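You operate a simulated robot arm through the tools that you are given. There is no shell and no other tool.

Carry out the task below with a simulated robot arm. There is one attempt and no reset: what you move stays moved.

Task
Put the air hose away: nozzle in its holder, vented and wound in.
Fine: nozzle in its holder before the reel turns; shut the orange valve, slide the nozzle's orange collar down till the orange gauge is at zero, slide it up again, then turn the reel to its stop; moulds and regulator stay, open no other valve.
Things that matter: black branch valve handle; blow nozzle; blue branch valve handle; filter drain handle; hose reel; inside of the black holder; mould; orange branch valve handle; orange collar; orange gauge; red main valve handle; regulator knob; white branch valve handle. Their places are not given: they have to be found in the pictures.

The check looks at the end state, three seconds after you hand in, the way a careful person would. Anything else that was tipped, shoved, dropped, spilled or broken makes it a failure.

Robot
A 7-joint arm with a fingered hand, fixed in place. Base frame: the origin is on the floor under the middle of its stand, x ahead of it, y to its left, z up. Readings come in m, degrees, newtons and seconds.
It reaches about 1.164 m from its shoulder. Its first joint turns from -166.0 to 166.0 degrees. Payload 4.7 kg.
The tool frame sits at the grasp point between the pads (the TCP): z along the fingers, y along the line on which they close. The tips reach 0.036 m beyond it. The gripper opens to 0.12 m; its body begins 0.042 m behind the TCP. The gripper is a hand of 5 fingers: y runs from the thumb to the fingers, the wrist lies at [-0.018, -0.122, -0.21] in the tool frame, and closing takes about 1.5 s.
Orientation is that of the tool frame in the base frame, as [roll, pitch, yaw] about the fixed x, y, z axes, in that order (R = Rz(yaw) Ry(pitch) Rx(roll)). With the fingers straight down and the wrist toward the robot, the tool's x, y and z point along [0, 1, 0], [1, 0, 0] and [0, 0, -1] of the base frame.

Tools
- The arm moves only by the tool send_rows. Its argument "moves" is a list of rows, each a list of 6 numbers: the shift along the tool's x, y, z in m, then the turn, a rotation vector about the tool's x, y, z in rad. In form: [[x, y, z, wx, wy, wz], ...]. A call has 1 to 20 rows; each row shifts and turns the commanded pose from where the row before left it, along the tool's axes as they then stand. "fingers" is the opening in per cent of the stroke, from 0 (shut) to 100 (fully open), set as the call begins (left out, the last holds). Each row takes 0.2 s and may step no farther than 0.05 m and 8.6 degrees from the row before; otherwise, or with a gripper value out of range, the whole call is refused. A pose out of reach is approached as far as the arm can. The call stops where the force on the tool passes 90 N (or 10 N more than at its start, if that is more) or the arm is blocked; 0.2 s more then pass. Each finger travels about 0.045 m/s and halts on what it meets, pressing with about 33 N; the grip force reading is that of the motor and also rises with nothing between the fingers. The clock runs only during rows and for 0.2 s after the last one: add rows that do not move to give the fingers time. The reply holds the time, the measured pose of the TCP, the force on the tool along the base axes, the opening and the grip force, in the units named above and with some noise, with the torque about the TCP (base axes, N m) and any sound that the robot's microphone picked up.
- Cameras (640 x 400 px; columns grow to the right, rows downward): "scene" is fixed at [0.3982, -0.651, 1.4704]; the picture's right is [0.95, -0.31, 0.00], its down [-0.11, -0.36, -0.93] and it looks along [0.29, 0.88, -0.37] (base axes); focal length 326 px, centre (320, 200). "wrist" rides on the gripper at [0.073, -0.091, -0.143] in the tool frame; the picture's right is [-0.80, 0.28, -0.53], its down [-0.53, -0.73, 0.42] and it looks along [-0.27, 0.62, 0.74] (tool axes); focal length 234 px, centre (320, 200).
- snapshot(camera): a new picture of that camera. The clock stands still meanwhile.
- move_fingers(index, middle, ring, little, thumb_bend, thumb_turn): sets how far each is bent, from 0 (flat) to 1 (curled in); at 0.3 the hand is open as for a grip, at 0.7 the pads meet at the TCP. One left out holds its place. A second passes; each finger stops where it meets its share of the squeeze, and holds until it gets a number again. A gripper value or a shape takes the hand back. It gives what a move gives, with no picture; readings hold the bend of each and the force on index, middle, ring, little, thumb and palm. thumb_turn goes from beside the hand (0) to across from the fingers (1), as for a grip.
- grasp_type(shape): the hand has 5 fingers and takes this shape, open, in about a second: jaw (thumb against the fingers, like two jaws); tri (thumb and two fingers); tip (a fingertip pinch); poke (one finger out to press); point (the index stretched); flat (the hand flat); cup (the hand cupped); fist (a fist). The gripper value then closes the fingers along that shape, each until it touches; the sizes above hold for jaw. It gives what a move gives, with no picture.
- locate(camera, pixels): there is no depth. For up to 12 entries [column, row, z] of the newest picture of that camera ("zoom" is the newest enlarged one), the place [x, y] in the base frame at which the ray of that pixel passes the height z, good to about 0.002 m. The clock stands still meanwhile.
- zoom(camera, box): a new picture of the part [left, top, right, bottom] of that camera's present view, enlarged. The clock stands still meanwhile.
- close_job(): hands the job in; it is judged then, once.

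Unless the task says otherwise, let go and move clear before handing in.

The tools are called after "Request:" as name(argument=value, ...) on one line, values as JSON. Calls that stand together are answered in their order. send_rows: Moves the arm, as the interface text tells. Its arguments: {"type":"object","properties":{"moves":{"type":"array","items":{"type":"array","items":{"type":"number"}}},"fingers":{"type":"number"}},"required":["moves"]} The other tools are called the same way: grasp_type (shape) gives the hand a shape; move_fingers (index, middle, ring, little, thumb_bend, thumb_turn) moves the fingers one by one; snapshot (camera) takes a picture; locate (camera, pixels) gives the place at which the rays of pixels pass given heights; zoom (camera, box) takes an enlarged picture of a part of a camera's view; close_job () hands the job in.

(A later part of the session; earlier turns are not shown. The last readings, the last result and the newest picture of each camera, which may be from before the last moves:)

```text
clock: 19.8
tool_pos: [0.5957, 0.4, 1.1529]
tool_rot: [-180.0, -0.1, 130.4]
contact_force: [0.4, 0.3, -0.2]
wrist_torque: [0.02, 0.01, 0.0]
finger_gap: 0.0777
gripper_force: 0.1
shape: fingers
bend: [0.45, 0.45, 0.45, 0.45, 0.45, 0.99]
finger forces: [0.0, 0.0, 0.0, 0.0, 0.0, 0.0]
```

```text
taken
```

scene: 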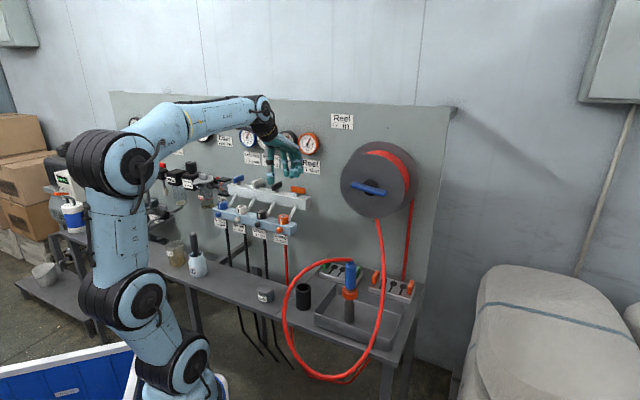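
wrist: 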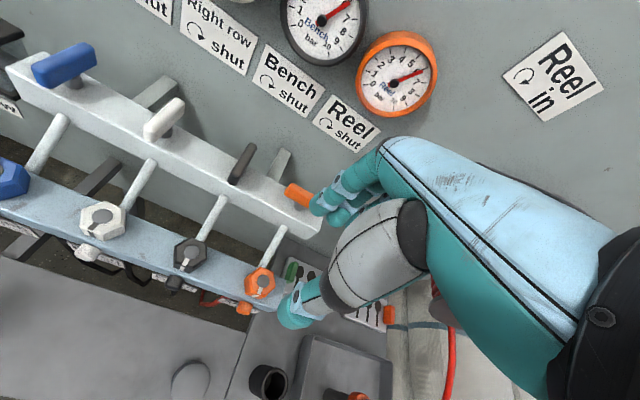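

The orange handle now lies along the manifold (shut), and the gauge still reads about 6 as expected. Next is the nozzle, so I'll measure the moulds, tray and hose, and back away from the panel.

Request:
send_rows(moves=[[-0.006, -0.044, 0, 0, 0, 0], [-0.006, -0.044, 0, 0, 0, 0], [-0.006, -0.044, 0, 0, 0, 0], [-0.006, -0.044, 0, 0, 0, 0], [-0.006, -0.044, 0, 0, 0, 0], [-0.006, -0.044, 0, 0, 0, 0], [0, 0, 0, 0, 0, 0]])

Request:
snapshot(camera="wrist")

Request:
zoom(camera="scene", box=[270, 250, 430, 390])

Request:
zoom(camera="scene", box=[270, 130, 330, 205])

```text
clock: 21.4
tool_pos: [0.418, 0.2015, 1.1523]
tool_rot: [-180.0, 0.0, 130.5]
contact_force: [0.5, 0.0, 0.1]
wrist_torque: [0.01, -0.01, -0.02]
finger_gap: 0.0775
gripper_force: 0.0
shape: fingers
bend: [0.45, 0.45, 0.45, 0.45, 0.45, 0.99]
finger forces: [0.1, 0.0, 0.0, 0.0, 0.0, 0.1]
```

```text
taken
```

wrist: 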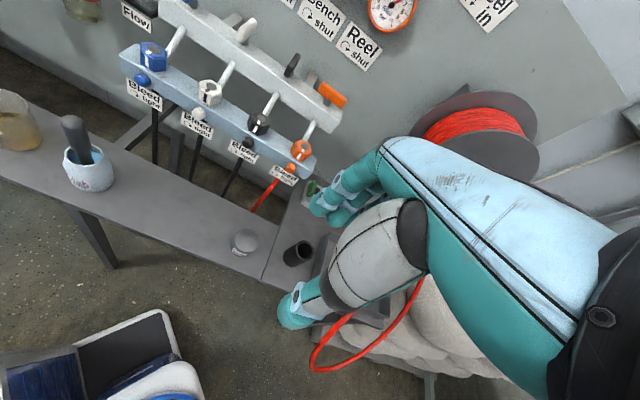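

```text
2.86 times, centred on (350, 320) of scene
```

zoom: 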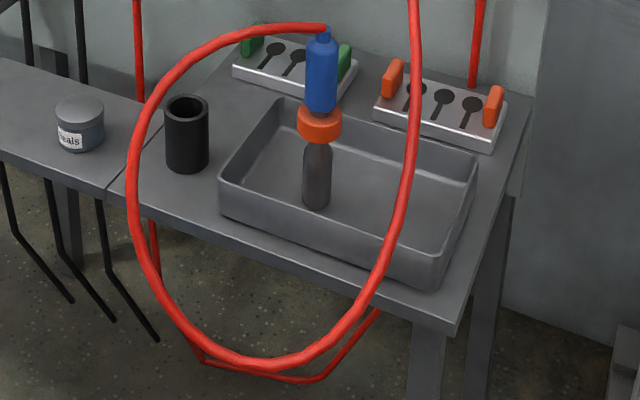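

```text
5.33 times, centred on (300, 168) of scene
```

zoom: 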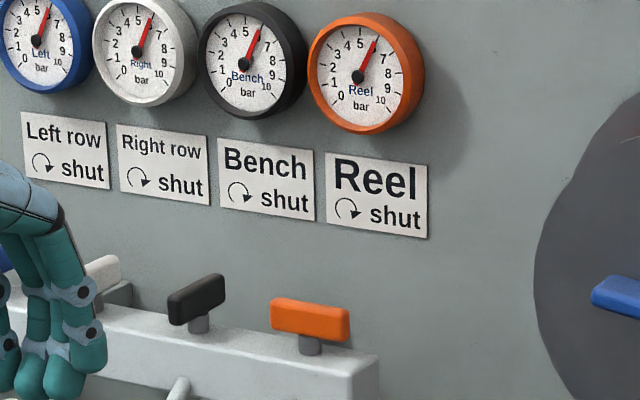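

The orange handle is clearly across now and everything else is unchanged. I'll reorient the hand in free space (yaw to about 5°) so it can approach the nozzle's collar horizontally from the robot side, under the hose.

Request:
send_rows(moves=[[0, 0, 0, 0, 0, 0.136], [0, 0, 0, 0, 0, 0.136], [0, 0, 0, 0, 0, 0.136], [0, 0, 0, 0, 0, 0.136], [0, 0, 0, 0, 0, 0.136], [0, 0, 0, 0, 0, 0.136], [0, 0, 0, 0, 0, 0.136], [0, 0, 0, 0, 0, 0.136], [0, 0, 0, 0, 0, 0]])

Request:
snapshot(camera="scene")

```text
clock: 23.4
tool_pos: [0.4181, 0.2011, 1.1529]
tool_rot: [-180.0, 0.0, 67.9]
contact_force: [0.7, 0.0, -0.9]
wrist_torque: [0.02, 0.03, 0.01]
finger_gap: 0.0778
gripper_force: 0.0
shape: fingers
bend: [0.45, 0.45, 0.45, 0.45, 0.45, 0.99]
finger forces: [0.0, 0.0, 0.0, 0.0, 0.0, 0.1]
```

```text
taken
```

scene: 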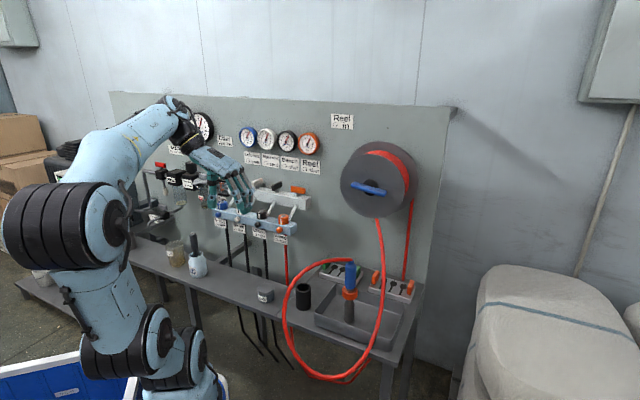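

Rotation is going fine (yaw 68). I'll continue to about yaw 5.

Request:
send_rows(moves=[[0, 0, 0, 0, 0, 0.138], [0, 0, 0, 0, 0, 0.138], [0, 0, 0, 0, 0, 0.138], [0, 0, 0, 0, 0, 0.138], [0, 0, 0, 0, 0, 0.138], [0, 0, 0, 0, 0, 0.138], [0, 0, 0, 0, 0, 0.138], [0, 0, 0, 0, 0, 0.13], [0, 0, 0, 0, 0, 0]])

Request:
snapshot(camera="scene")

```text
clock: 25.4
tool_pos: [0.4411, 0.2003, 1.1136]
tool_rot: [180.0, 0.0, 5.2]
contact_force: [0.1, 0.5, -0.3]
wrist_torque: [-0.01, -0.01, 0.0]
finger_gap: 0.0775
gripper_force: 0.0
shape: fingers
bend: [0.45, 0.45, 0.45, 0.45, 0.45, 0.99]
finger forces: [0.0, 0.0, 0.0, 0.0, 0.0, 0.0]
out of reach, approached as far as the arm can: row 6, 7, 8
```

```text
taken
```

scene: 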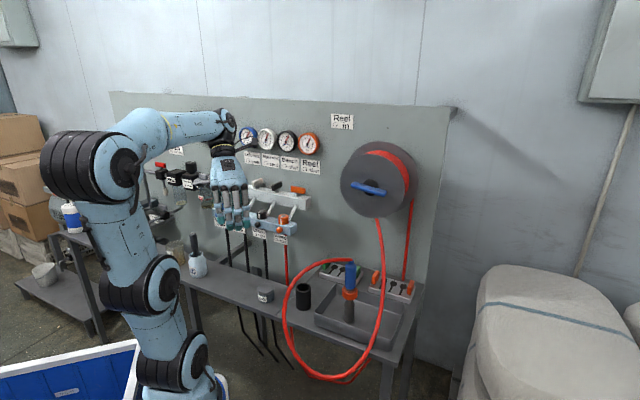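

Yaw is 5° now. I'll move forward a bit and pitch the hand up so the fingers point along +x.

Request:
send_rows(moves=[[0.04, 0, 0, 0, 0, 0], [0.03, 0.03, 0, 0, 0, 0], [0.03, 0.03, 0, 0, 0.1, 0], [0, 0, 0, 0, 0.14, 0], [0, 0, 0, 0, 0.14, 0], [0, 0, 0, 0, 0.14, 0], [0, 0, 0, 0, 0.14, 0], [0, 0, 0, 0, 0.14, 0], [0, 0, 0, 0, 0.14, 0], [0, 0, 0, 0, 0.14, 0], [0, 0, 0, 0, 0, 0]])

Request:
snapshot(camera="scene")

Request:
snapshot(camera="wrist")

```text
clock: 27.8
tool_pos: [0.5472, 0.1489, 1.1163]
tool_rot: [179.8, -61.9, 5.5]
contact_force: [-0.3, 2.3, -1.9]
wrist_torque: [-0.1, -0.19, -0.16]
finger_gap: 0.0778
gripper_force: 0.1
shape: fingers
bend: [0.45, 0.45, 0.45, 0.45, 0.45, 0.99]
finger forces: [0.0, 0.1, 0.0, 0.0, 0.1, 0.1]
out of reach, approached as far as the arm can: row 9
```

```text
taken
```

scene: 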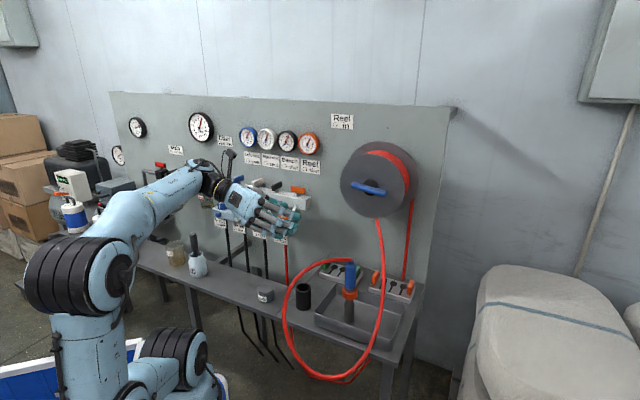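

```text
taken
```

wrist: 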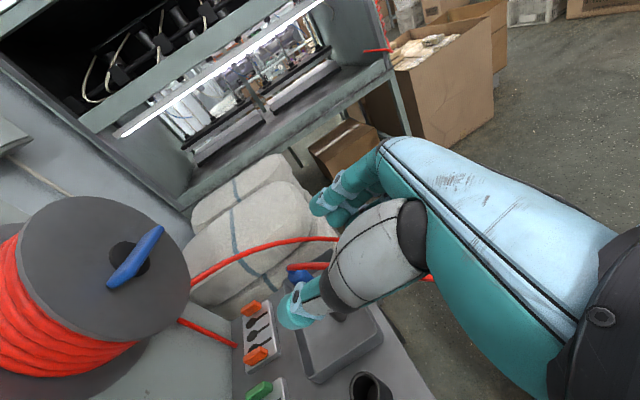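

The hose leaves the nozzle top toward −x and hangs over any side approach from the robot side, so I'll instead grip the blue body from above with the hose passing between thumb and fingers. I'll bring the hand back to fingers-down and turn toward yaw 150.

Request:
send_rows(moves=[[0, 0, 0, 0, -0.135, 0], [0, 0, 0, 0, -0.135, 0], [0, 0, 0, 0, -0.135, 0], [0, 0, 0, 0, -0.135, 0], [0, 0, 0, 0, -0.135, 0], [0, 0, 0, 0, -0.135, 0], [0, 0, 0, 0, -0.135, 0], [0, 0, 0, 0, -0.135, 0], [0, 0, 0, 0, 0, -0.14], [0, 0, 0, 0, 0, -0.14], [0, 0, 0, 0, 0, -0.14], [0, 0, 0, 0, 0, -0.14], [0, 0, 0, 0, 0, -0.14], [0, 0, 0, 0, 0, -0.14], [0, 0, 0, 0, 0, -0.14], [0, 0, 0, 0, 0, -0.14], [0, 0, 0, 0, 0, -0.14], [0, 0, 0, 0, 0, 0]])

Request:
snapshot(camera="scene")

Request:
snapshot(camera="wrist")

```text
clock: 31.6
tool_pos: [0.5456, 0.1479, 1.1176]
tool_rot: [-179.9, 0.0, 77.7]
contact_force: [-1.0, 1.1, 0.4]
wrist_torque: [0.01, -0.03, -0.01]
finger_gap: 0.078
gripper_force: 0.0
shape: fingers
bend: [0.45, 0.45, 0.45, 0.45, 0.45, 0.99]
finger forces: [0.0, 0.0, 0.0, 0.0, 0.0, 0.1]
```

```text
taken
```

scene: 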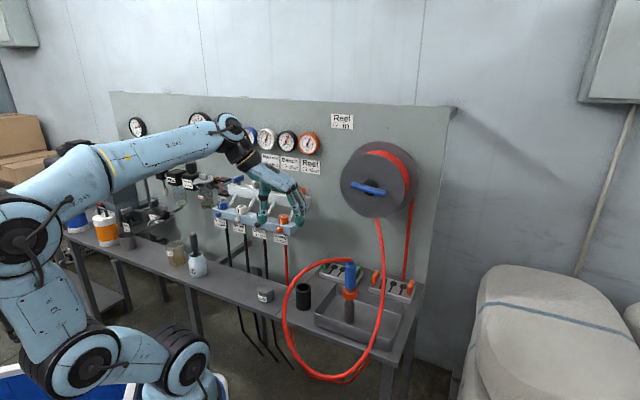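

```text
taken
```

wrist: 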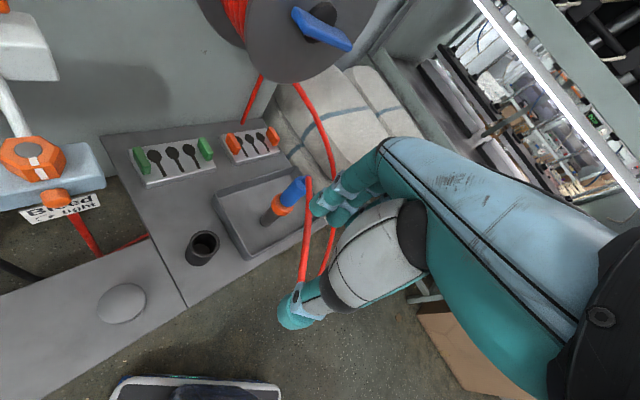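

This closer wrist view shows the nozzle (around (285,200)), holder (203,247), moulds, and hose. I'll zoom to refine positions.

Request:
zoom(camera="wrist", box=[180, 140, 340, 300])

Request:
zoom(camera="wrist", box=[200, 0, 400, 125])

```text
2.50 times, centred on (260, 220) of wrist
```

zoom: 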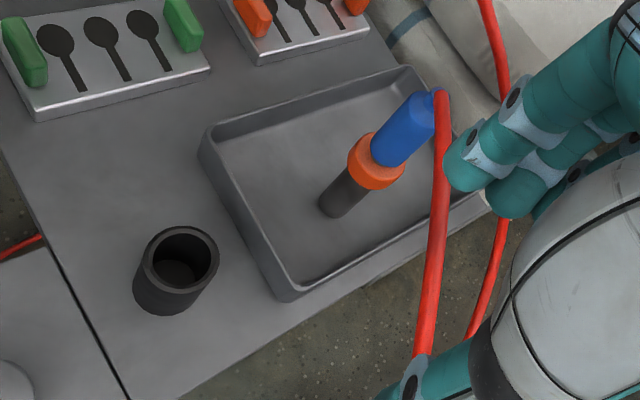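

```text
3.20 times, centred on (300, 62) of wrist
```

zoom: 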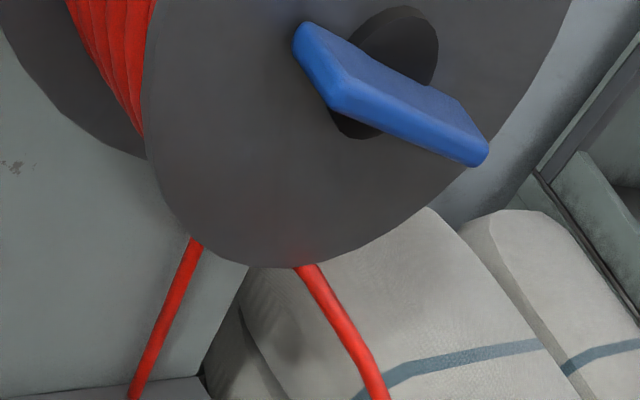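

I'll triangulate the nozzle's top, bottom, holder, tray and reel handle with this view.

Request:
locate(camera="wrist", pixels=[[307.2, 178, 0.94], [307.2, 178, 0.96], [266, 222, 0.73], [266, 222, 0.75], [282, 204.8, 0.82], [282, 204.8, 0.84], [204, 244.8, 0.79], [204, 244.8, 0.81], [321.9, 29.2, 1.12], [321.9, 29.2, 1.15], [214.8, 192, 0.77], [246, 259.2, 0.77]])

Request:
locate(camera="scene", pixels=[[351.25, 259.4, 0.94], [351.25, 259.4, 0.96], [348.75, 321.9, 0.73], [348.75, 321.9, 0.75], [350, 293.1, 0.82], [350, 293.1, 0.84], [303.5, 287.5, 0.79], [303.5, 287.5, 0.81], [369, 189.25, 1.12], [369, 189.25, 1.15], [335.7, 285, 0.77], [315.7, 312.8, 0.77]])

```text
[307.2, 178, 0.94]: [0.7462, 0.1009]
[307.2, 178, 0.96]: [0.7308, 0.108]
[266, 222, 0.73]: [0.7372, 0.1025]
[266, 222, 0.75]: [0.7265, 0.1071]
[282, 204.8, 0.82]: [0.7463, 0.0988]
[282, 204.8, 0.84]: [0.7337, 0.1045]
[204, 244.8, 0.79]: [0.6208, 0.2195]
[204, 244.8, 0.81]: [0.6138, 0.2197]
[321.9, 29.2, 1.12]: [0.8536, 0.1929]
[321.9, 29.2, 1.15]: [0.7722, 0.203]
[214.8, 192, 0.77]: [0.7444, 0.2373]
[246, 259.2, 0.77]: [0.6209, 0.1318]
```

```text
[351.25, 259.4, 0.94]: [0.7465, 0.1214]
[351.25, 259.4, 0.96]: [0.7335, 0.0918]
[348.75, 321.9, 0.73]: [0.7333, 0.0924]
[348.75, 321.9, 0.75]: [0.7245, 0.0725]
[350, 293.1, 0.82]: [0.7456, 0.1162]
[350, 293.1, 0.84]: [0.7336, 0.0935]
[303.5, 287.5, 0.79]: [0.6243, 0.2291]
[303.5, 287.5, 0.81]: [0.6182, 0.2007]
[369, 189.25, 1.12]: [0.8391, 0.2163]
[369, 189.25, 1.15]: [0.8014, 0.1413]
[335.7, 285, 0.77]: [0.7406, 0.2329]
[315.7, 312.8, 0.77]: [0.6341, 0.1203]
```

Nozzle axis ≈ [0.7385,0.103], top z≈0.951, collar z≈0.832; holder axis ≈ [0.620,0.219] with rim at 0.797; reel handle ≈ [0.830,0.196,1.128]. I'll turn to yaw 165 and move above the nozzle, staying above z=1.1.

Request:
send_rows(moves=[[0, 0, 0, 0, 0, -0.1385], [0, 0, 0, 0, 0, -0.1385], [0, 0, 0, 0, 0, -0.1385], [0, 0, 0, 0, 0, -0.1385], [0, 0, 0, 0, 0, -0.1385], [0, 0, 0, 0, 0, -0.1385], [0, 0, 0, 0, 0, -0.1385], [0, 0, 0, 0, 0, -0.1385], [0, 0, 0, 0, 0, -0.1385], [0, 0, 0, 0, 0, -0.1385], [0, 0, 0, 0, 0, -0.1385], [-0.04, 0, 0, 0, 0, 0], [-0.04, 0, 0, 0, 0, 0], [-0.04, 0, 0, 0, 0, 0], [0, 0, 0, 0, 0, 0]])

Request:
snapshot(camera="scene")

Request:
snapshot(camera="wrist")

```text
clock: 34.8
tool_pos: [0.6616, 0.119, 1.1167]
tool_rot: [-179.9, -0.1, 164.8]
contact_force: [0.0, 0.3, -0.5]
wrist_torque: [0.0, -0.03, -0.02]
finger_gap: 0.0779
gripper_force: 0.0
shape: fingers
bend: [0.45, 0.45, 0.45, 0.45, 0.45, 0.99]
finger forces: [0.0, 0.0, 0.0, 0.0, 0.0, 0.0]
```

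```text
taken
```

scene: 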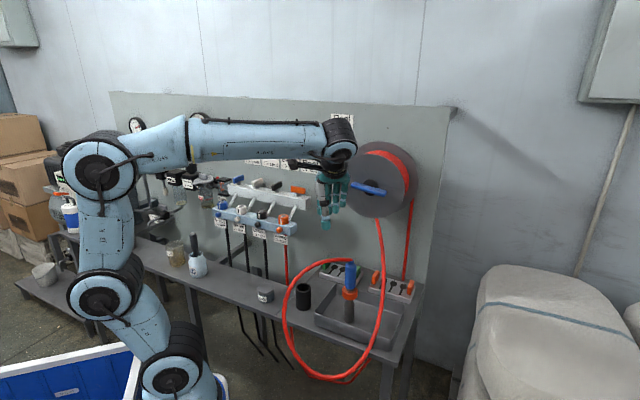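

```text
taken
```

wrist: 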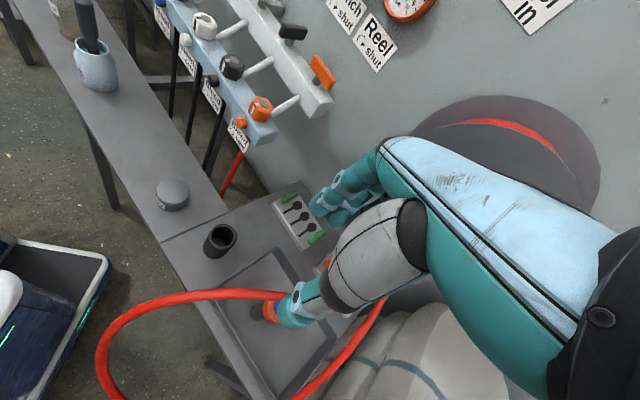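

Now I'll centre over the nozzle and descend to z≈1.02, where the tips are still above the hose, then check alignment.

Request:
send_rows(moves=[[-0.0392, 0.0022, 0, 0, 0, 0], [-0.0392, 0.0022, 0, 0, 0, 0], [0, 0, 0.03, 0, 0, 0], [0, 0, 0.03, 0, 0, 0], [0, 0, 0.03, 0, 0, 0], [0, 0, 0, 0, 0, 0]])

Request:
snapshot(camera="scene")

Request:
snapshot(camera="wrist")

Request:
zoom(camera="scene", box=[310, 200, 400, 310])

```text
clock: 36.2
tool_pos: [0.7379, 0.1019, 1.0277]
tool_rot: [180.0, 0.0, 164.8]
contact_force: [0.4, -0.1, 0.2]
wrist_torque: [0.04, 0.0, 0.03]
finger_gap: 0.0781
gripper_force: 0.0
shape: fingers
bend: [0.45, 0.45, 0.45, 0.45, 0.45, 0.99]
finger forces: [0.0, 0.0, 0.1, 0.1, 0.1, 0.1]
```

```text
taken
```

scene: 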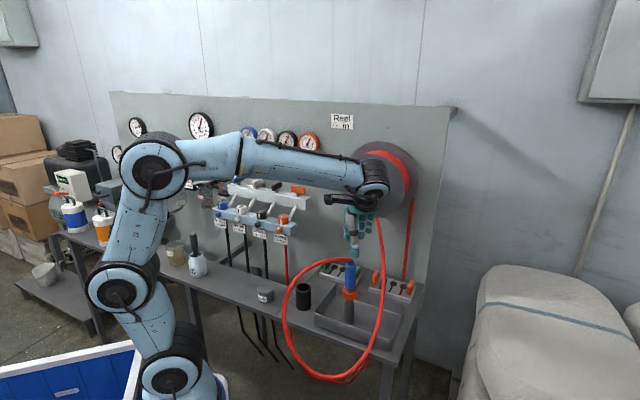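

```text
taken
```

wrist: 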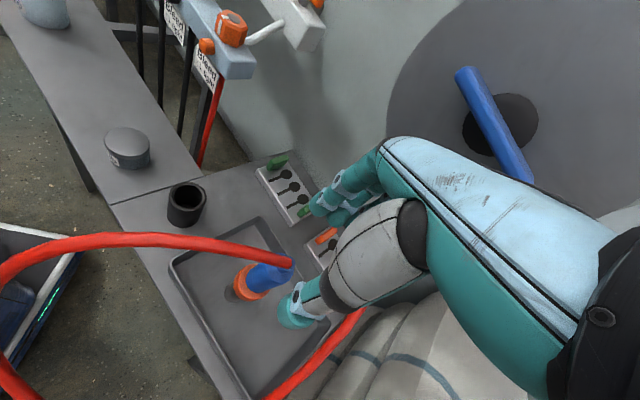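

```text
3.64 times, centred on (355, 255) of scene
```

zoom: 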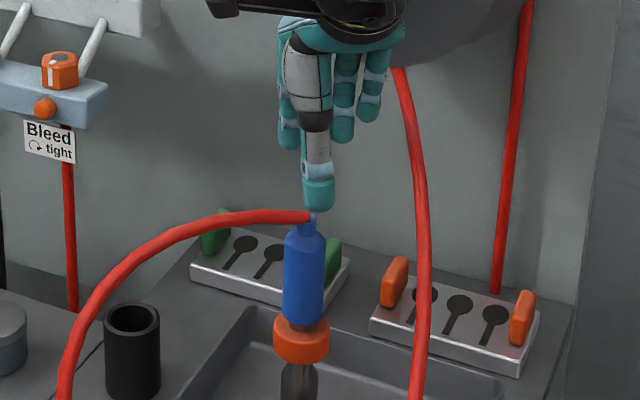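

The nozzle top at wrist (290,262) is exactly on the hand's axis. I'll keep index and little open and descend so that thumb, middle and ring straddle the blue body.

Request:
send_rows(moves=[[0, 0, 0.025, 0, 0, 0], [0, 0, 0.025, 0, 0, 0], [0, 0, 0.025, 0, 0, 0], [0, 0, 0.022, 0, 0, 0], [0, 0, 0, 0, 0, 0]])

Request:
snapshot(camera="wrist")

Request:
zoom(camera="scene", box=[310, 200, 400, 310])

```text
clock: 37.4
tool_pos: [0.7369, 0.1019, 0.9299]
tool_rot: [-179.9, -0.1, 164.9]
contact_force: [0.2, 0.3, 0.2]
wrist_torque: [0.0, 0.02, -0.04]
finger_gap: 0.0783
gripper_force: 0.1
shape: fingers
bend: [0.45, 0.45, 0.45, 0.45, 0.45, 0.99]
finger forces: [0.0, 0.0, 0.1, 0.0, 0.0, 0.0]
```

```text
taken
```

wrist: 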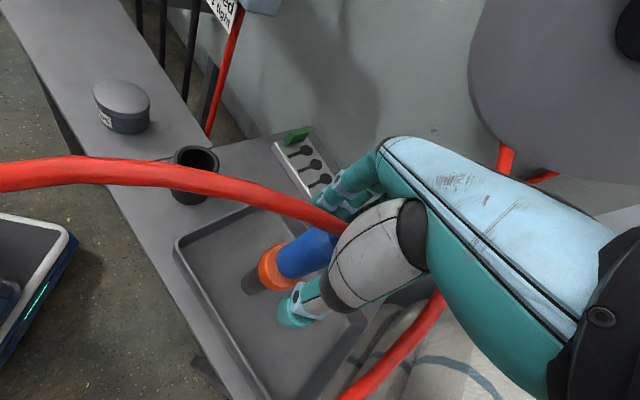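

```text
3.64 times, centred on (355, 255) of scene
```

zoom: 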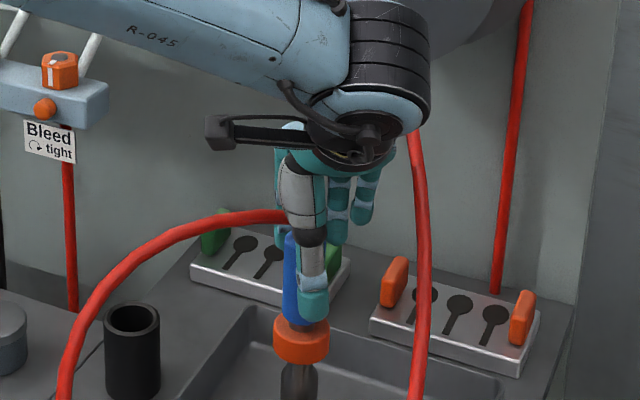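

The hose passes cleanly between thumb and fingers, with no contact. I'll close thumb, middle and ring on the blue body.

Request:
move_fingers(index=0.45, middle=0.6, ring=0.6, little=0.45, thumb_bend=0.6)

Request:
snapshot(camera="wrist")

```text
clock: 38.4
tool_pos: [0.7385, 0.1026, 0.9305]
tool_rot: [-180.0, 0.0, 164.7]
contact_force: [-0.2, -0.1, 0.1]
wrist_torque: [0.05, 0.0, 0.0]
finger_gap: 0.0561
gripper_force: 0.1
shape: fingers
bend: [0.45, 0.6, 0.6, 0.45, 0.6, 1.0]
finger forces: [0.0, 0.0, 0.0, 0.1, 0.1, 0.0]
```

```text
taken
```

wrist: 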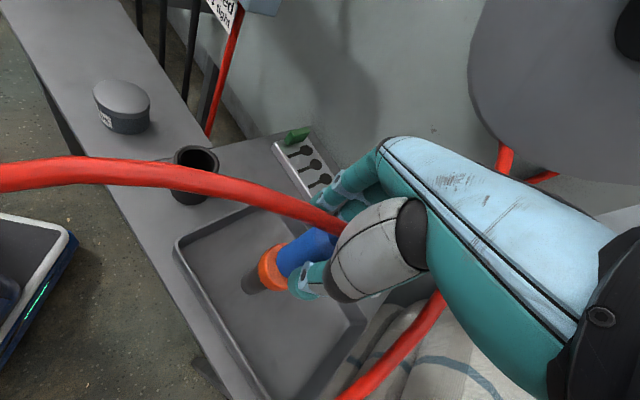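

Request:
move_fingers(middle=0.66, ring=0.66, thumb_bend=0.66)

Request:
zoom(camera="scene", box=[310, 200, 400, 310])

```text
clock: 39.4
tool_pos: [0.7386, 0.1014, 0.9299]
tool_rot: [-180.0, -0.1, 164.8]
contact_force: [0.2, 0.2, -0.2]
wrist_torque: [0.0, -0.03, 0.0]
finger_gap: 0.054
gripper_force: 3.6
shape: fingers
bend: [0.45, 0.62, 0.66, 0.45, 0.62, 1.0]
finger forces: [0.1, 3.8, 0.1, 0.0, 4.3, 0.1]
```

```text
3.64 times, centred on (355, 255) of scene
```

zoom: 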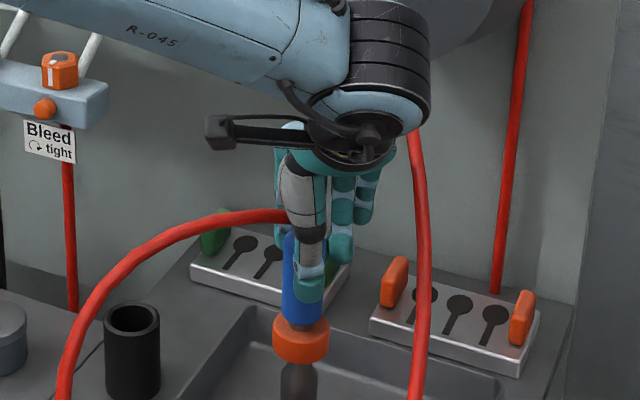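

Thumb and middle have contact (about 4 N each). I'll squeeze firmly.

Request:
move_fingers(middle=0.8, ring=0.78, thumb_bend=0.8)

Request:
zoom(camera="scene", box=[310, 200, 400, 310])

Request:
snapshot(camera="wrist")

```text
clock: 40.4
tool_pos: [0.7396, 0.1017, 0.9307]
tool_rot: [180.0, 0.0, 164.8]
contact_force: [0.5, 0.3, -4.0]
wrist_torque: [-0.01, -0.02, -0.01]
finger_gap: 0.0374
gripper_force: 15.0
shape: fingers
bend: [0.45, 0.59, 0.78, 0.45, 0.73, 0.98]
finger forces: [0.1, 14.6, 0.0, 0.0, 14.6, 0.1]
```

```text
3.64 times, centred on (355, 255) of scene
```

zoom: 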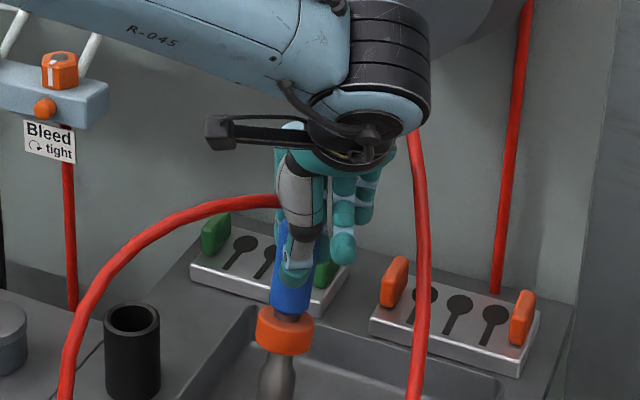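

```text
taken
```

wrist: 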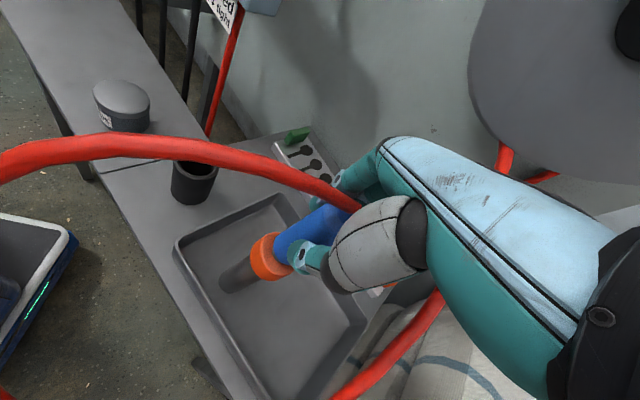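

The nozzle is held by thumb and middle (14.6 N each), shifted slightly and leaning a few degrees. I'll lift a little and check how it hangs.

Request:
send_rows(moves=[[0, 0, -0.01, 0, 0, 0], [0, 0, -0.015, 0, 0, 0], [0, 0, -0.02, 0, 0, 0], [0, 0, 0, 0, 0, 0]])

Request:
zoom(camera="scene", box=[300, 200, 400, 330])

Request:
snapshot(camera="wrist")

```text
clock: 41.4
tool_pos: [0.7379, 0.1013, 0.9746]
tool_rot: [-180.0, 0.1, 164.8]
contact_force: [-0.4, -0.4, -3.0]
wrist_torque: [-0.07, -0.05, 0.02]
finger_gap: 0.0372
gripper_force: 14.9
shape: fingers
bend: [0.45, 0.59, 0.78, 0.45, 0.73, 0.98]
finger forces: [0.2, 14.1, 0.1, 0.0, 14.6, 0.0]
```

```text
3.08 times, centred on (350, 265) of scene
```

zoom: 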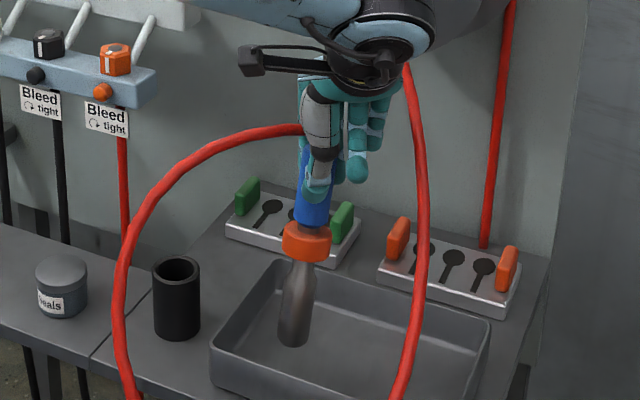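

```text
taken
```

wrist: 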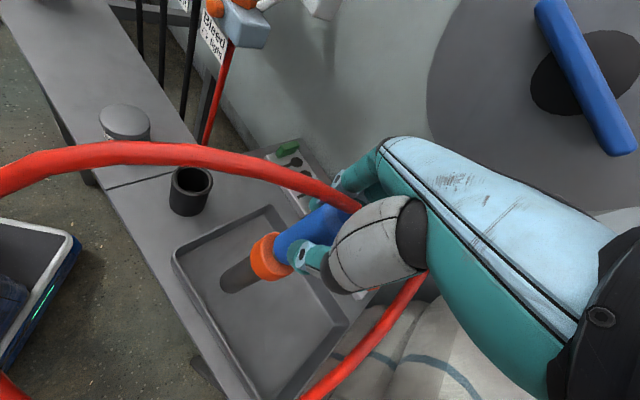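

The nozzle lifts cleanly (about 3 N). I'll raise it until its tip clears the holder rim and measure its tilt.

Request:
send_rows(moves=[[0, 0, -0.02, 0, 0, 0], [0, 0, -0.025, 0, 0, 0], [0, 0, -0.015, 0, 0, 0], [0, 0, 0, 0, 0, 0], [0, 0, 0, 0, 0, 0]])

Request:
snapshot(camera="scene")

Request:
zoom(camera="scene", box=[320, 210, 380, 310])

Request:
zoom(camera="wrist", box=[180, 150, 340, 310])

```text
clock: 42.6
tool_pos: [0.7413, 0.0991, 1.0355]
tool_rot: [-179.9, 0.1, 164.9]
contact_force: [0.0, -0.7, -4.0]
wrist_torque: [-0.02, -0.05, 0.01]
finger_gap: 0.0372
gripper_force: 14.3
shape: fingers
bend: [0.45, 0.59, 0.78, 0.45, 0.73, 0.98]
finger forces: [0.3, 14.0, 0.1, 0.0, 14.4, 0.1]
```

```text
taken
```

scene: 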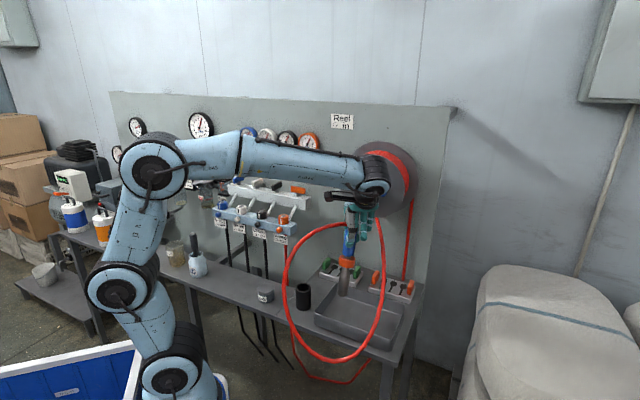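

```text
4.00 times, centred on (350, 260) of scene
```

zoom: 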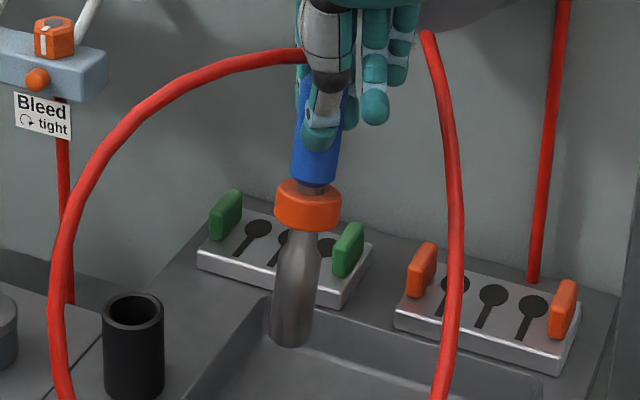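

```text
2.50 times, centred on (260, 230) of wrist
```

zoom: 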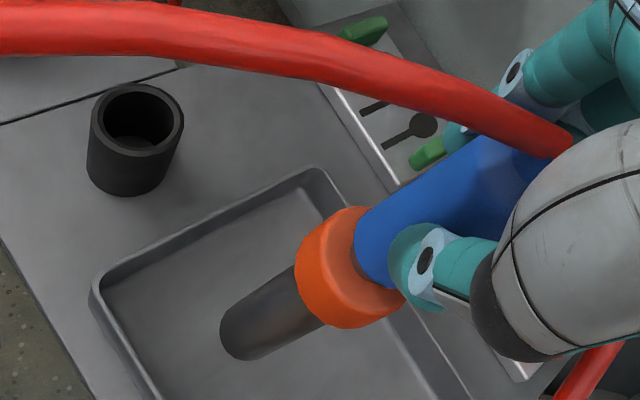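

I'll triangulate the tip and collar to get the tilt of the held nozzle.

Request:
locate(camera="scene", pixels=[[342.5, 293.5, 0.82], [342.5, 293.5, 0.86], [347, 261.25, 0.92], [347, 261.25, 0.96]])

Request:
locate(camera="wrist", pixels=[[230, 285.2, 0.82], [230, 285.2, 0.86], [272, 257.2, 0.92], [272, 257.2, 0.96]])

```text
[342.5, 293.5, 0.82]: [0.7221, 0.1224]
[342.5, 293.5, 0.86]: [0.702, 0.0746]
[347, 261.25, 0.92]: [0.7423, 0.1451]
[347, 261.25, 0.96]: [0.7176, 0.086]
```

```text
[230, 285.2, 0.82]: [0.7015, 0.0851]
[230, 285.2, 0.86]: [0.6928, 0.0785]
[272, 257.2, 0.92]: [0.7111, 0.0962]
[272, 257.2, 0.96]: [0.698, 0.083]
```

The wrist locate used the older snapshot, so I'll take fresh ones at the same pose and re-measure the tilt.

Request:
snapshot(camera="wrist")

Request:
locate(camera="wrist", pixels=[[230, 285.2, 0.82], [230, 285.2, 0.86], [272, 257.2, 0.92], [272, 257.2, 0.96], [189, 200, 0.797], [189, 200, 0.78]])

```text
taken
```

wrist: 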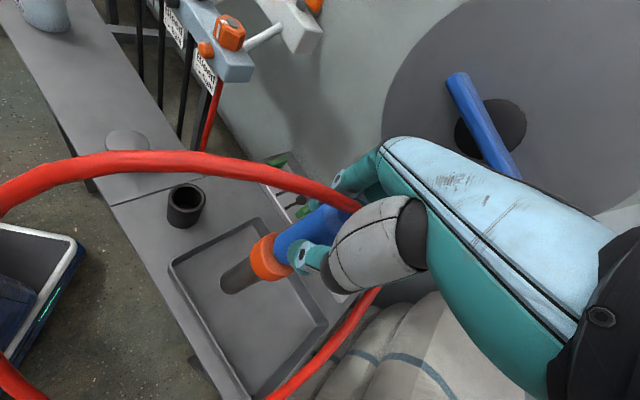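

```text
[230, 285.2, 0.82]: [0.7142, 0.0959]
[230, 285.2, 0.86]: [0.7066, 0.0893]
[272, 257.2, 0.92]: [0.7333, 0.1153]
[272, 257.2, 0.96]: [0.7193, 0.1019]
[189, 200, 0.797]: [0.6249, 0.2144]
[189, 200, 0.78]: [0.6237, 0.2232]
```

The held nozzle leans about 12° toward the panel (tip [0.709,0.092,0.846], collar [0.725,0.107,0.946]). I'll tilt the hand to bring it upright and verify.

Request:
send_rows(moves=[[0, 0, 0, -0.091, -0.0555, 0], [0, 0, 0, -0.091, -0.0555, 0], [0, 0, 0, 0, 0, 0], [0, 0, 0, 0, 0, 0]])

Request:
snapshot(camera="wrist")

Request:
zoom(camera="scene", box=[310, 210, 390, 310])

Request:
snapshot(camera="scene")

```text
clock: 43.6
tool_pos: [0.7398, 0.1, 1.0349]
tool_rot: [169.5, 6.3, 164.2]
contact_force: [0.1, -0.3, -4.0]
wrist_torque: [-0.08, 0.02, 0.02]
finger_gap: 0.0373
gripper_force: 14.1
shape: fingers
bend: [0.45, 0.59, 0.78, 0.45, 0.73, 0.98]
finger forces: [0.5, 13.5, 0.0, 0.1, 15.0, 0.0]
```

```text
taken
```

wrist: 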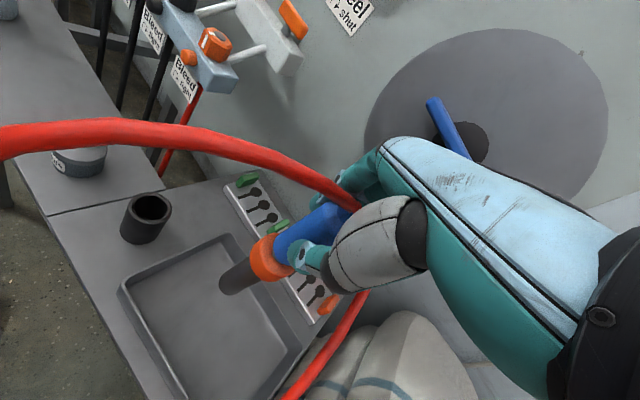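

```text
4.00 times, centred on (350, 260) of scene
```

zoom: 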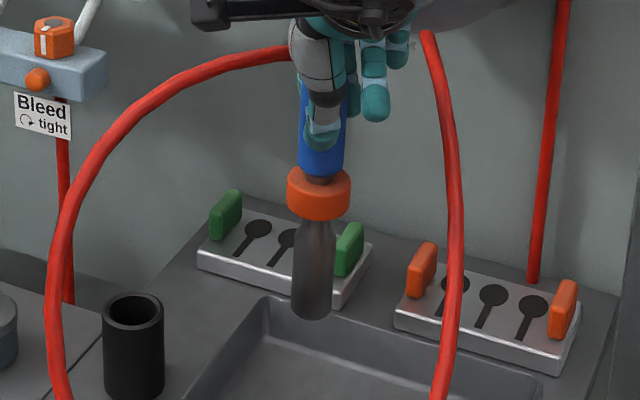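

```text
taken
```

scene: 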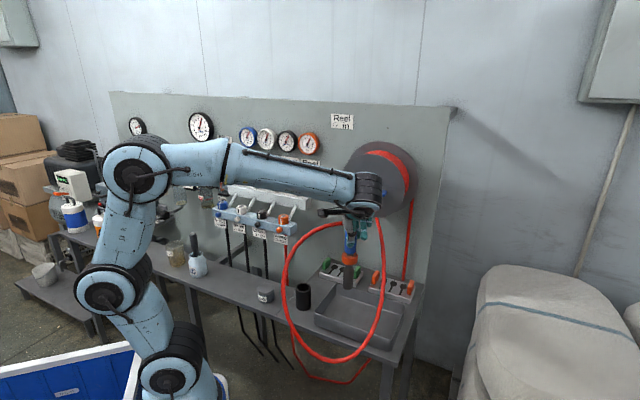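

It now looks upright. I'll verify by triangulating again.

Request:
zoom(camera="wrist", box=[180, 150, 340, 310])

Request:
locate(camera="scene", pixels=[[348, 286.5, 0.82], [348, 286.5, 0.86], [349.75, 258.75, 0.92], [349.75, 258.75, 0.96]])

```text
2.50 times, centred on (260, 230) of wrist
```

zoom: 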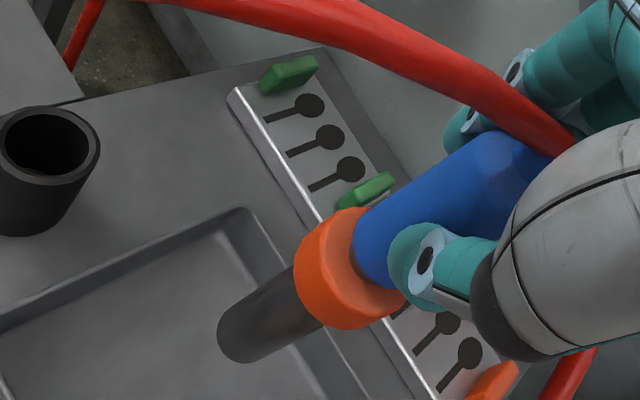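

```text
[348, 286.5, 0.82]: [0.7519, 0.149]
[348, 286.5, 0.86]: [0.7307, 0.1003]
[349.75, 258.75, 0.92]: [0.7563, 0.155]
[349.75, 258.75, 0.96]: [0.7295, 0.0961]
```

Request:
locate(camera="wrist", pixels=[[229, 285.5, 0.82], [229, 285.5, 0.86], [272, 257.2, 0.92], [272, 257.2, 0.96]])

```text
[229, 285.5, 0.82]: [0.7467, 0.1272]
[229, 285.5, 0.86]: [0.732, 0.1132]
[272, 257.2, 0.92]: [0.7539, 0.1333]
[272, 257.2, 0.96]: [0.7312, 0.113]
```

The nozzle is within 3° of upright. I'll carry it level over the holder at [0.62,0.219].

Request:
send_rows(moves=[[0.035, 0.0166, -0.0009, 0, 0, 0], [0.035, 0.0166, -0.0009, 0, 0, 0], [0.035, 0.0166, -0.0009, 0, 0, 0], [0.035, 0.0166, -0.0009, 0, 0, 0], [0, 0, 0, 0, 0, 0]])

Request:
snapshot(camera="scene")

Request:
snapshot(camera="wrist")

```text
clock: 44.8
tool_pos: [0.6209, 0.2011, 1.0351]
tool_rot: [169.5, 6.3, 164.3]
contact_force: [0.9, 0.4, -4.7]
wrist_torque: [-0.03, 0.03, -0.02]
finger_gap: 0.0372
gripper_force: 14.3
shape: fingers
bend: [0.45, 0.59, 0.78, 0.45, 0.74, 0.98]
finger forces: [0.6, 13.8, 0.0, 0.1, 15.3, 0.1]
```

```text
taken
```

scene: 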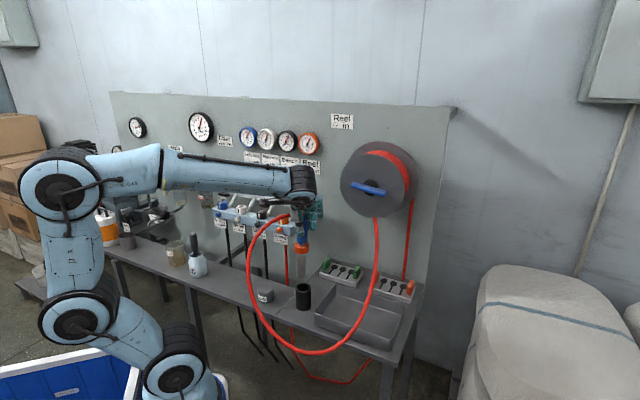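

```text
taken
```

wrist: 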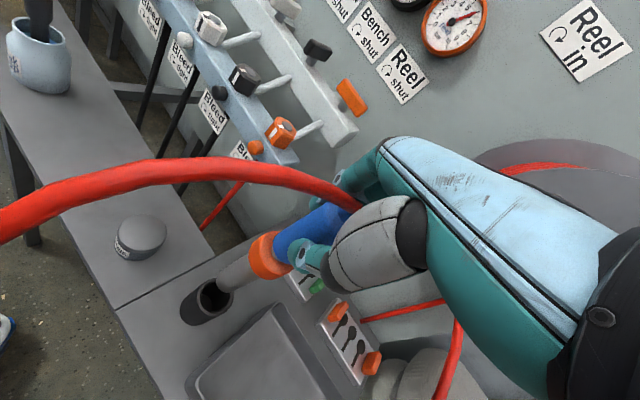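

The tip is right over the holder. I'll rotate the nozzle about its vertical axis so the hose leaves toward the south-west, freeing the collar for later.

Request:
send_rows(moves=[[0, 0, 0, -0.01436, 0.0237, -0.1279], [0, 0, 0, -0.01436, 0.0237, -0.1279], [0, 0, 0, -0.01436, 0.0237, -0.1279], [0, 0, 0, -0.01436, 0.0237, -0.1279], [0, 0, 0, -0.01436, 0.0237, -0.1279], [0, 0, 0, -0.01436, 0.0237, -0.1279], [0, 0, 0, -0.01436, 0.0237, -0.1279], [0, 0, 0, -0.01436, 0.0237, -0.1279], [0, 0, 0, 0, 0, 0]])

Request:
snapshot(camera="scene")

Request:
snapshot(camera="wrist")

Request:
zoom(camera="scene", box=[260, 210, 350, 320])

```text
clock: 46.8
tool_pos: [0.622, 0.2017, 1.0346]
tool_rot: [169.5, 6.3, -135.6]
contact_force: [0.5, 0.5, -3.7]
wrist_torque: [-0.03, -0.06, -0.02]
finger_gap: 0.0373
gripper_force: 14.6
shape: fingers
bend: [0.45, 0.59, 0.78, 0.45, 0.74, 0.98]
finger forces: [1.3, 13.6, 0.1, 0.1, 14.8, 0.0]
```

```text
taken
```

scene: 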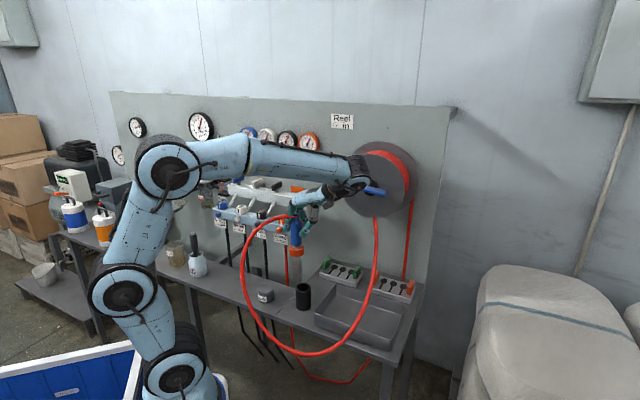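

```text
taken
```

wrist: 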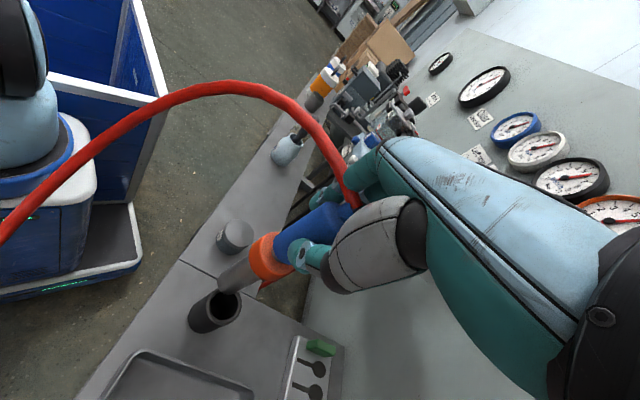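

```text
3.64 times, centred on (305, 265) of scene
```

zoom: 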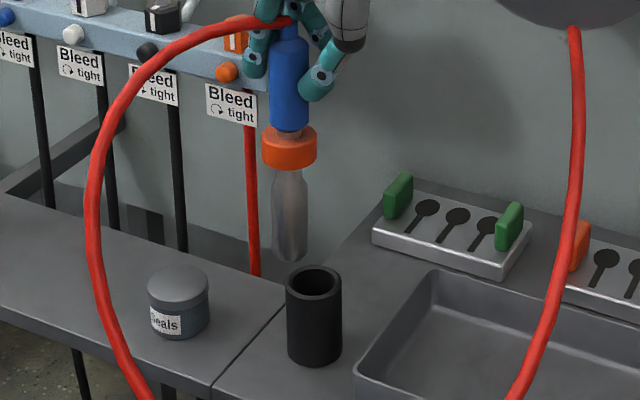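

The hose keeps leaving westward regardless of the nozzle's rotation, and the index finger now rests lightly on it (1.3 N). I'll rotate back to yaw 165 where the hose was clear.

Request:
send_rows(moves=[[0, 0, 0, 0.01436, -0.0237, 0.1279], [0, 0, 0, 0.01436, -0.0237, 0.1279], [0, 0, 0, 0.01436, -0.0237, 0.1279], [0, 0, 0, 0.01436, -0.0237, 0.1279], [0, 0, 0, 0.01436, -0.0237, 0.1279], [0, 0, 0, 0.01436, -0.0237, 0.1279], [0, 0, 0, 0.01436, -0.0237, 0.1279], [0, 0, 0, 0.01436, -0.0237, 0.1279], [0, 0, 0, 0, 0, 0]])

Request:
snapshot(camera="wrist")

Request:
zoom(camera="wrist", box=[160, 200, 320, 340])

Request:
zoom(camera="scene", box=[265, 230, 345, 320])

```text
clock: 48.8
tool_pos: [0.6216, 0.2014, 1.0339]
tool_rot: [169.6, 6.4, 164.1]
contact_force: [0.5, -0.2, -3.5]
wrist_torque: [-0.1, -0.03, 0.03]
finger_gap: 0.0372
gripper_force: 14.6
shape: fingers
bend: [0.44, 0.59, 0.78, 0.45, 0.74, 0.98]
finger forces: [1.4, 13.1, 0.0, 0.0, 14.1, 0.0]
```

```text
taken
```

wrist: 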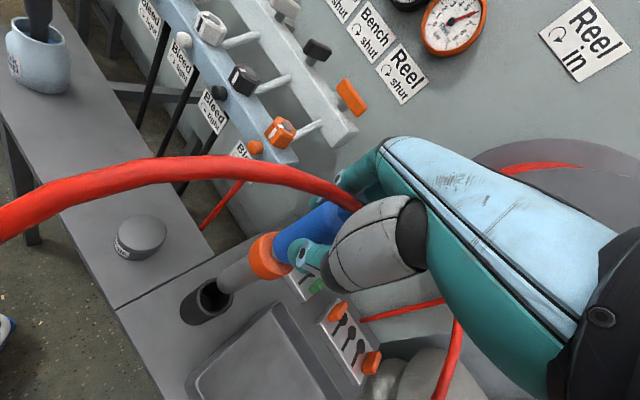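

```text
2.86 times, centred on (240, 270) of wrist
```

zoom: 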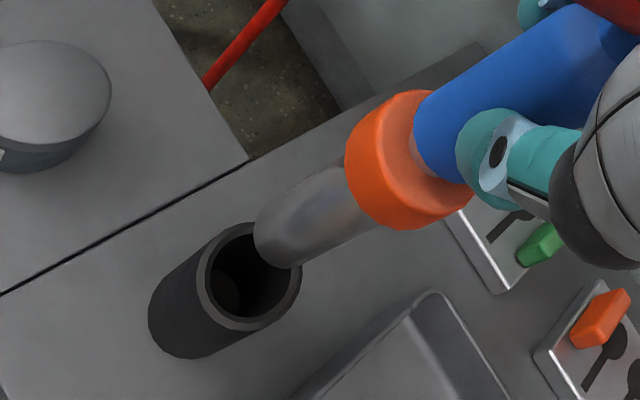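

```text
4.44 times, centred on (305, 275) of scene
```

zoom: 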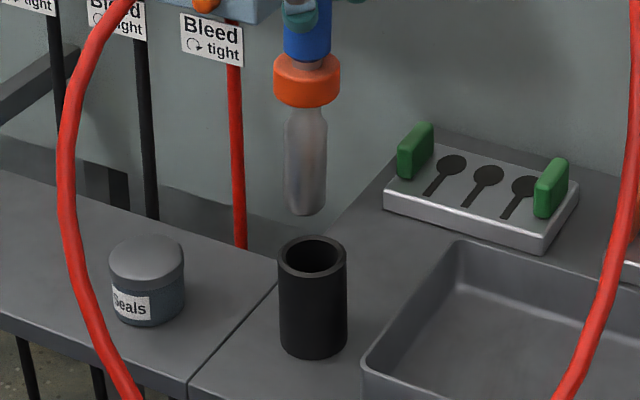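

I'll triangulate tip and holder opening in these fresh views to fine-tune alignment.

Request:
locate(camera="wrist", pixels=[[226.5, 284.5, 0.82], [226.5, 284.5, 0.86], [217.3, 296.2, 0.79], [217.3, 296.2, 0.8], [272, 257.2, 0.92], [272, 257.2, 0.96]])

Request:
snapshot(camera="scene")

Request:
locate(camera="scene", pixels=[[301.6, 276.7, 0.82], [301.6, 276.7, 0.86], [303.3, 287.2, 0.79], [303.3, 287.2, 0.8], [302.3, 248, 0.92], [302.3, 248, 0.96]])

```text
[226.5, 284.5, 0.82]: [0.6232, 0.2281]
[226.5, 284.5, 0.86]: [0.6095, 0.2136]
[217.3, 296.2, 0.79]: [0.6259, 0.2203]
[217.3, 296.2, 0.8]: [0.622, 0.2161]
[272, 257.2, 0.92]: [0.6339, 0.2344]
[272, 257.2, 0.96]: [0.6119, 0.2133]
```

```text
taken
```

scene: 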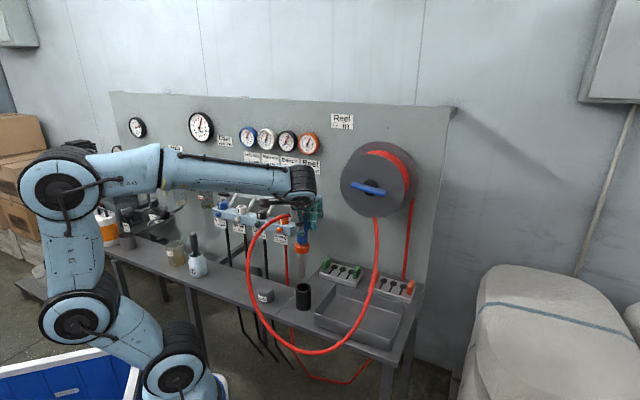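

```text
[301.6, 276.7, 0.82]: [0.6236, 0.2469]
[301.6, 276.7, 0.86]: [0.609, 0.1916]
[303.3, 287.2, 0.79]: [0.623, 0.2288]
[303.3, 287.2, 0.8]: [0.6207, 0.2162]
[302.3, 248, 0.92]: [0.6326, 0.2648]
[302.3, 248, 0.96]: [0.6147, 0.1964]
```

Tip is at [0.617,0.221,0.838], the holder opening at [0.621,0.2175,0.80]; nozzle is within 2° of vertical. I'll shift by about 5 mm and lower until the tip enters the rim.

Request:
send_rows(moves=[[-0.0052, -0.0022, 0, 0, 0, 0], [0.0022, -0.0036, 0.0195, 0, 0, 0], [0.0022, -0.0036, 0.0195, 0, 0, 0], [0.0011, -0.0018, 0.0098, 0, 0, 0], [0, 0, 0, 0, 0, 0]])

Request:
zoom(camera="scene", box=[265, 230, 345, 320])

Request:
zoom(camera="wrist", box=[160, 200, 320, 340])

```text
clock: 50.0
tool_pos: [0.625, 0.1985, 0.9858]
tool_rot: [169.4, 6.3, 164.2]
contact_force: [-0.1, -0.4, -3.7]
wrist_torque: [-0.15, 0.03, 0.0]
finger_gap: 0.0373
gripper_force: 14.4
shape: fingers
bend: [0.44, 0.59, 0.78, 0.45, 0.74, 0.98]
finger forces: [1.8, 13.3, 0.0, 0.0, 14.8, 0.1]
```

```text
4.44 times, centred on (305, 275) of scene
```

zoom: 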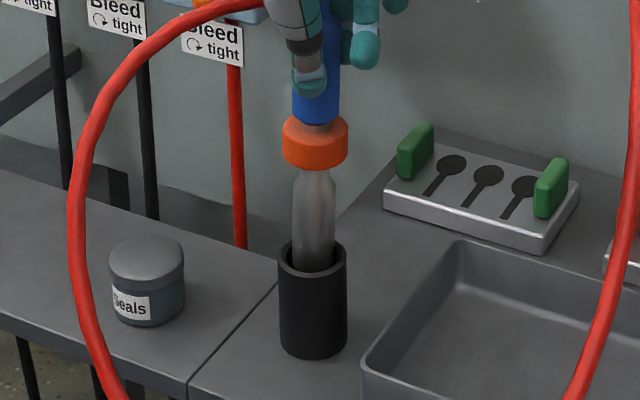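

```text
2.86 times, centred on (240, 270) of wrist
```

zoom: 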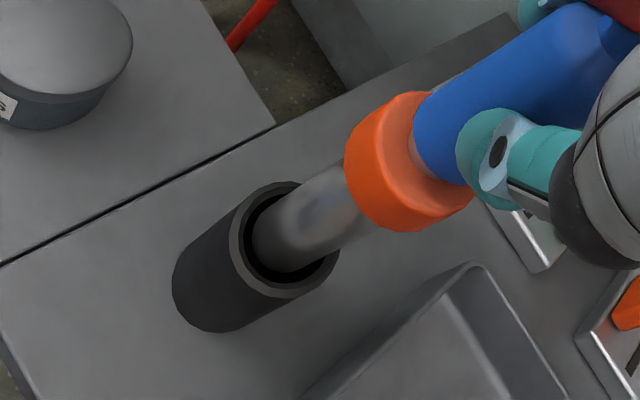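

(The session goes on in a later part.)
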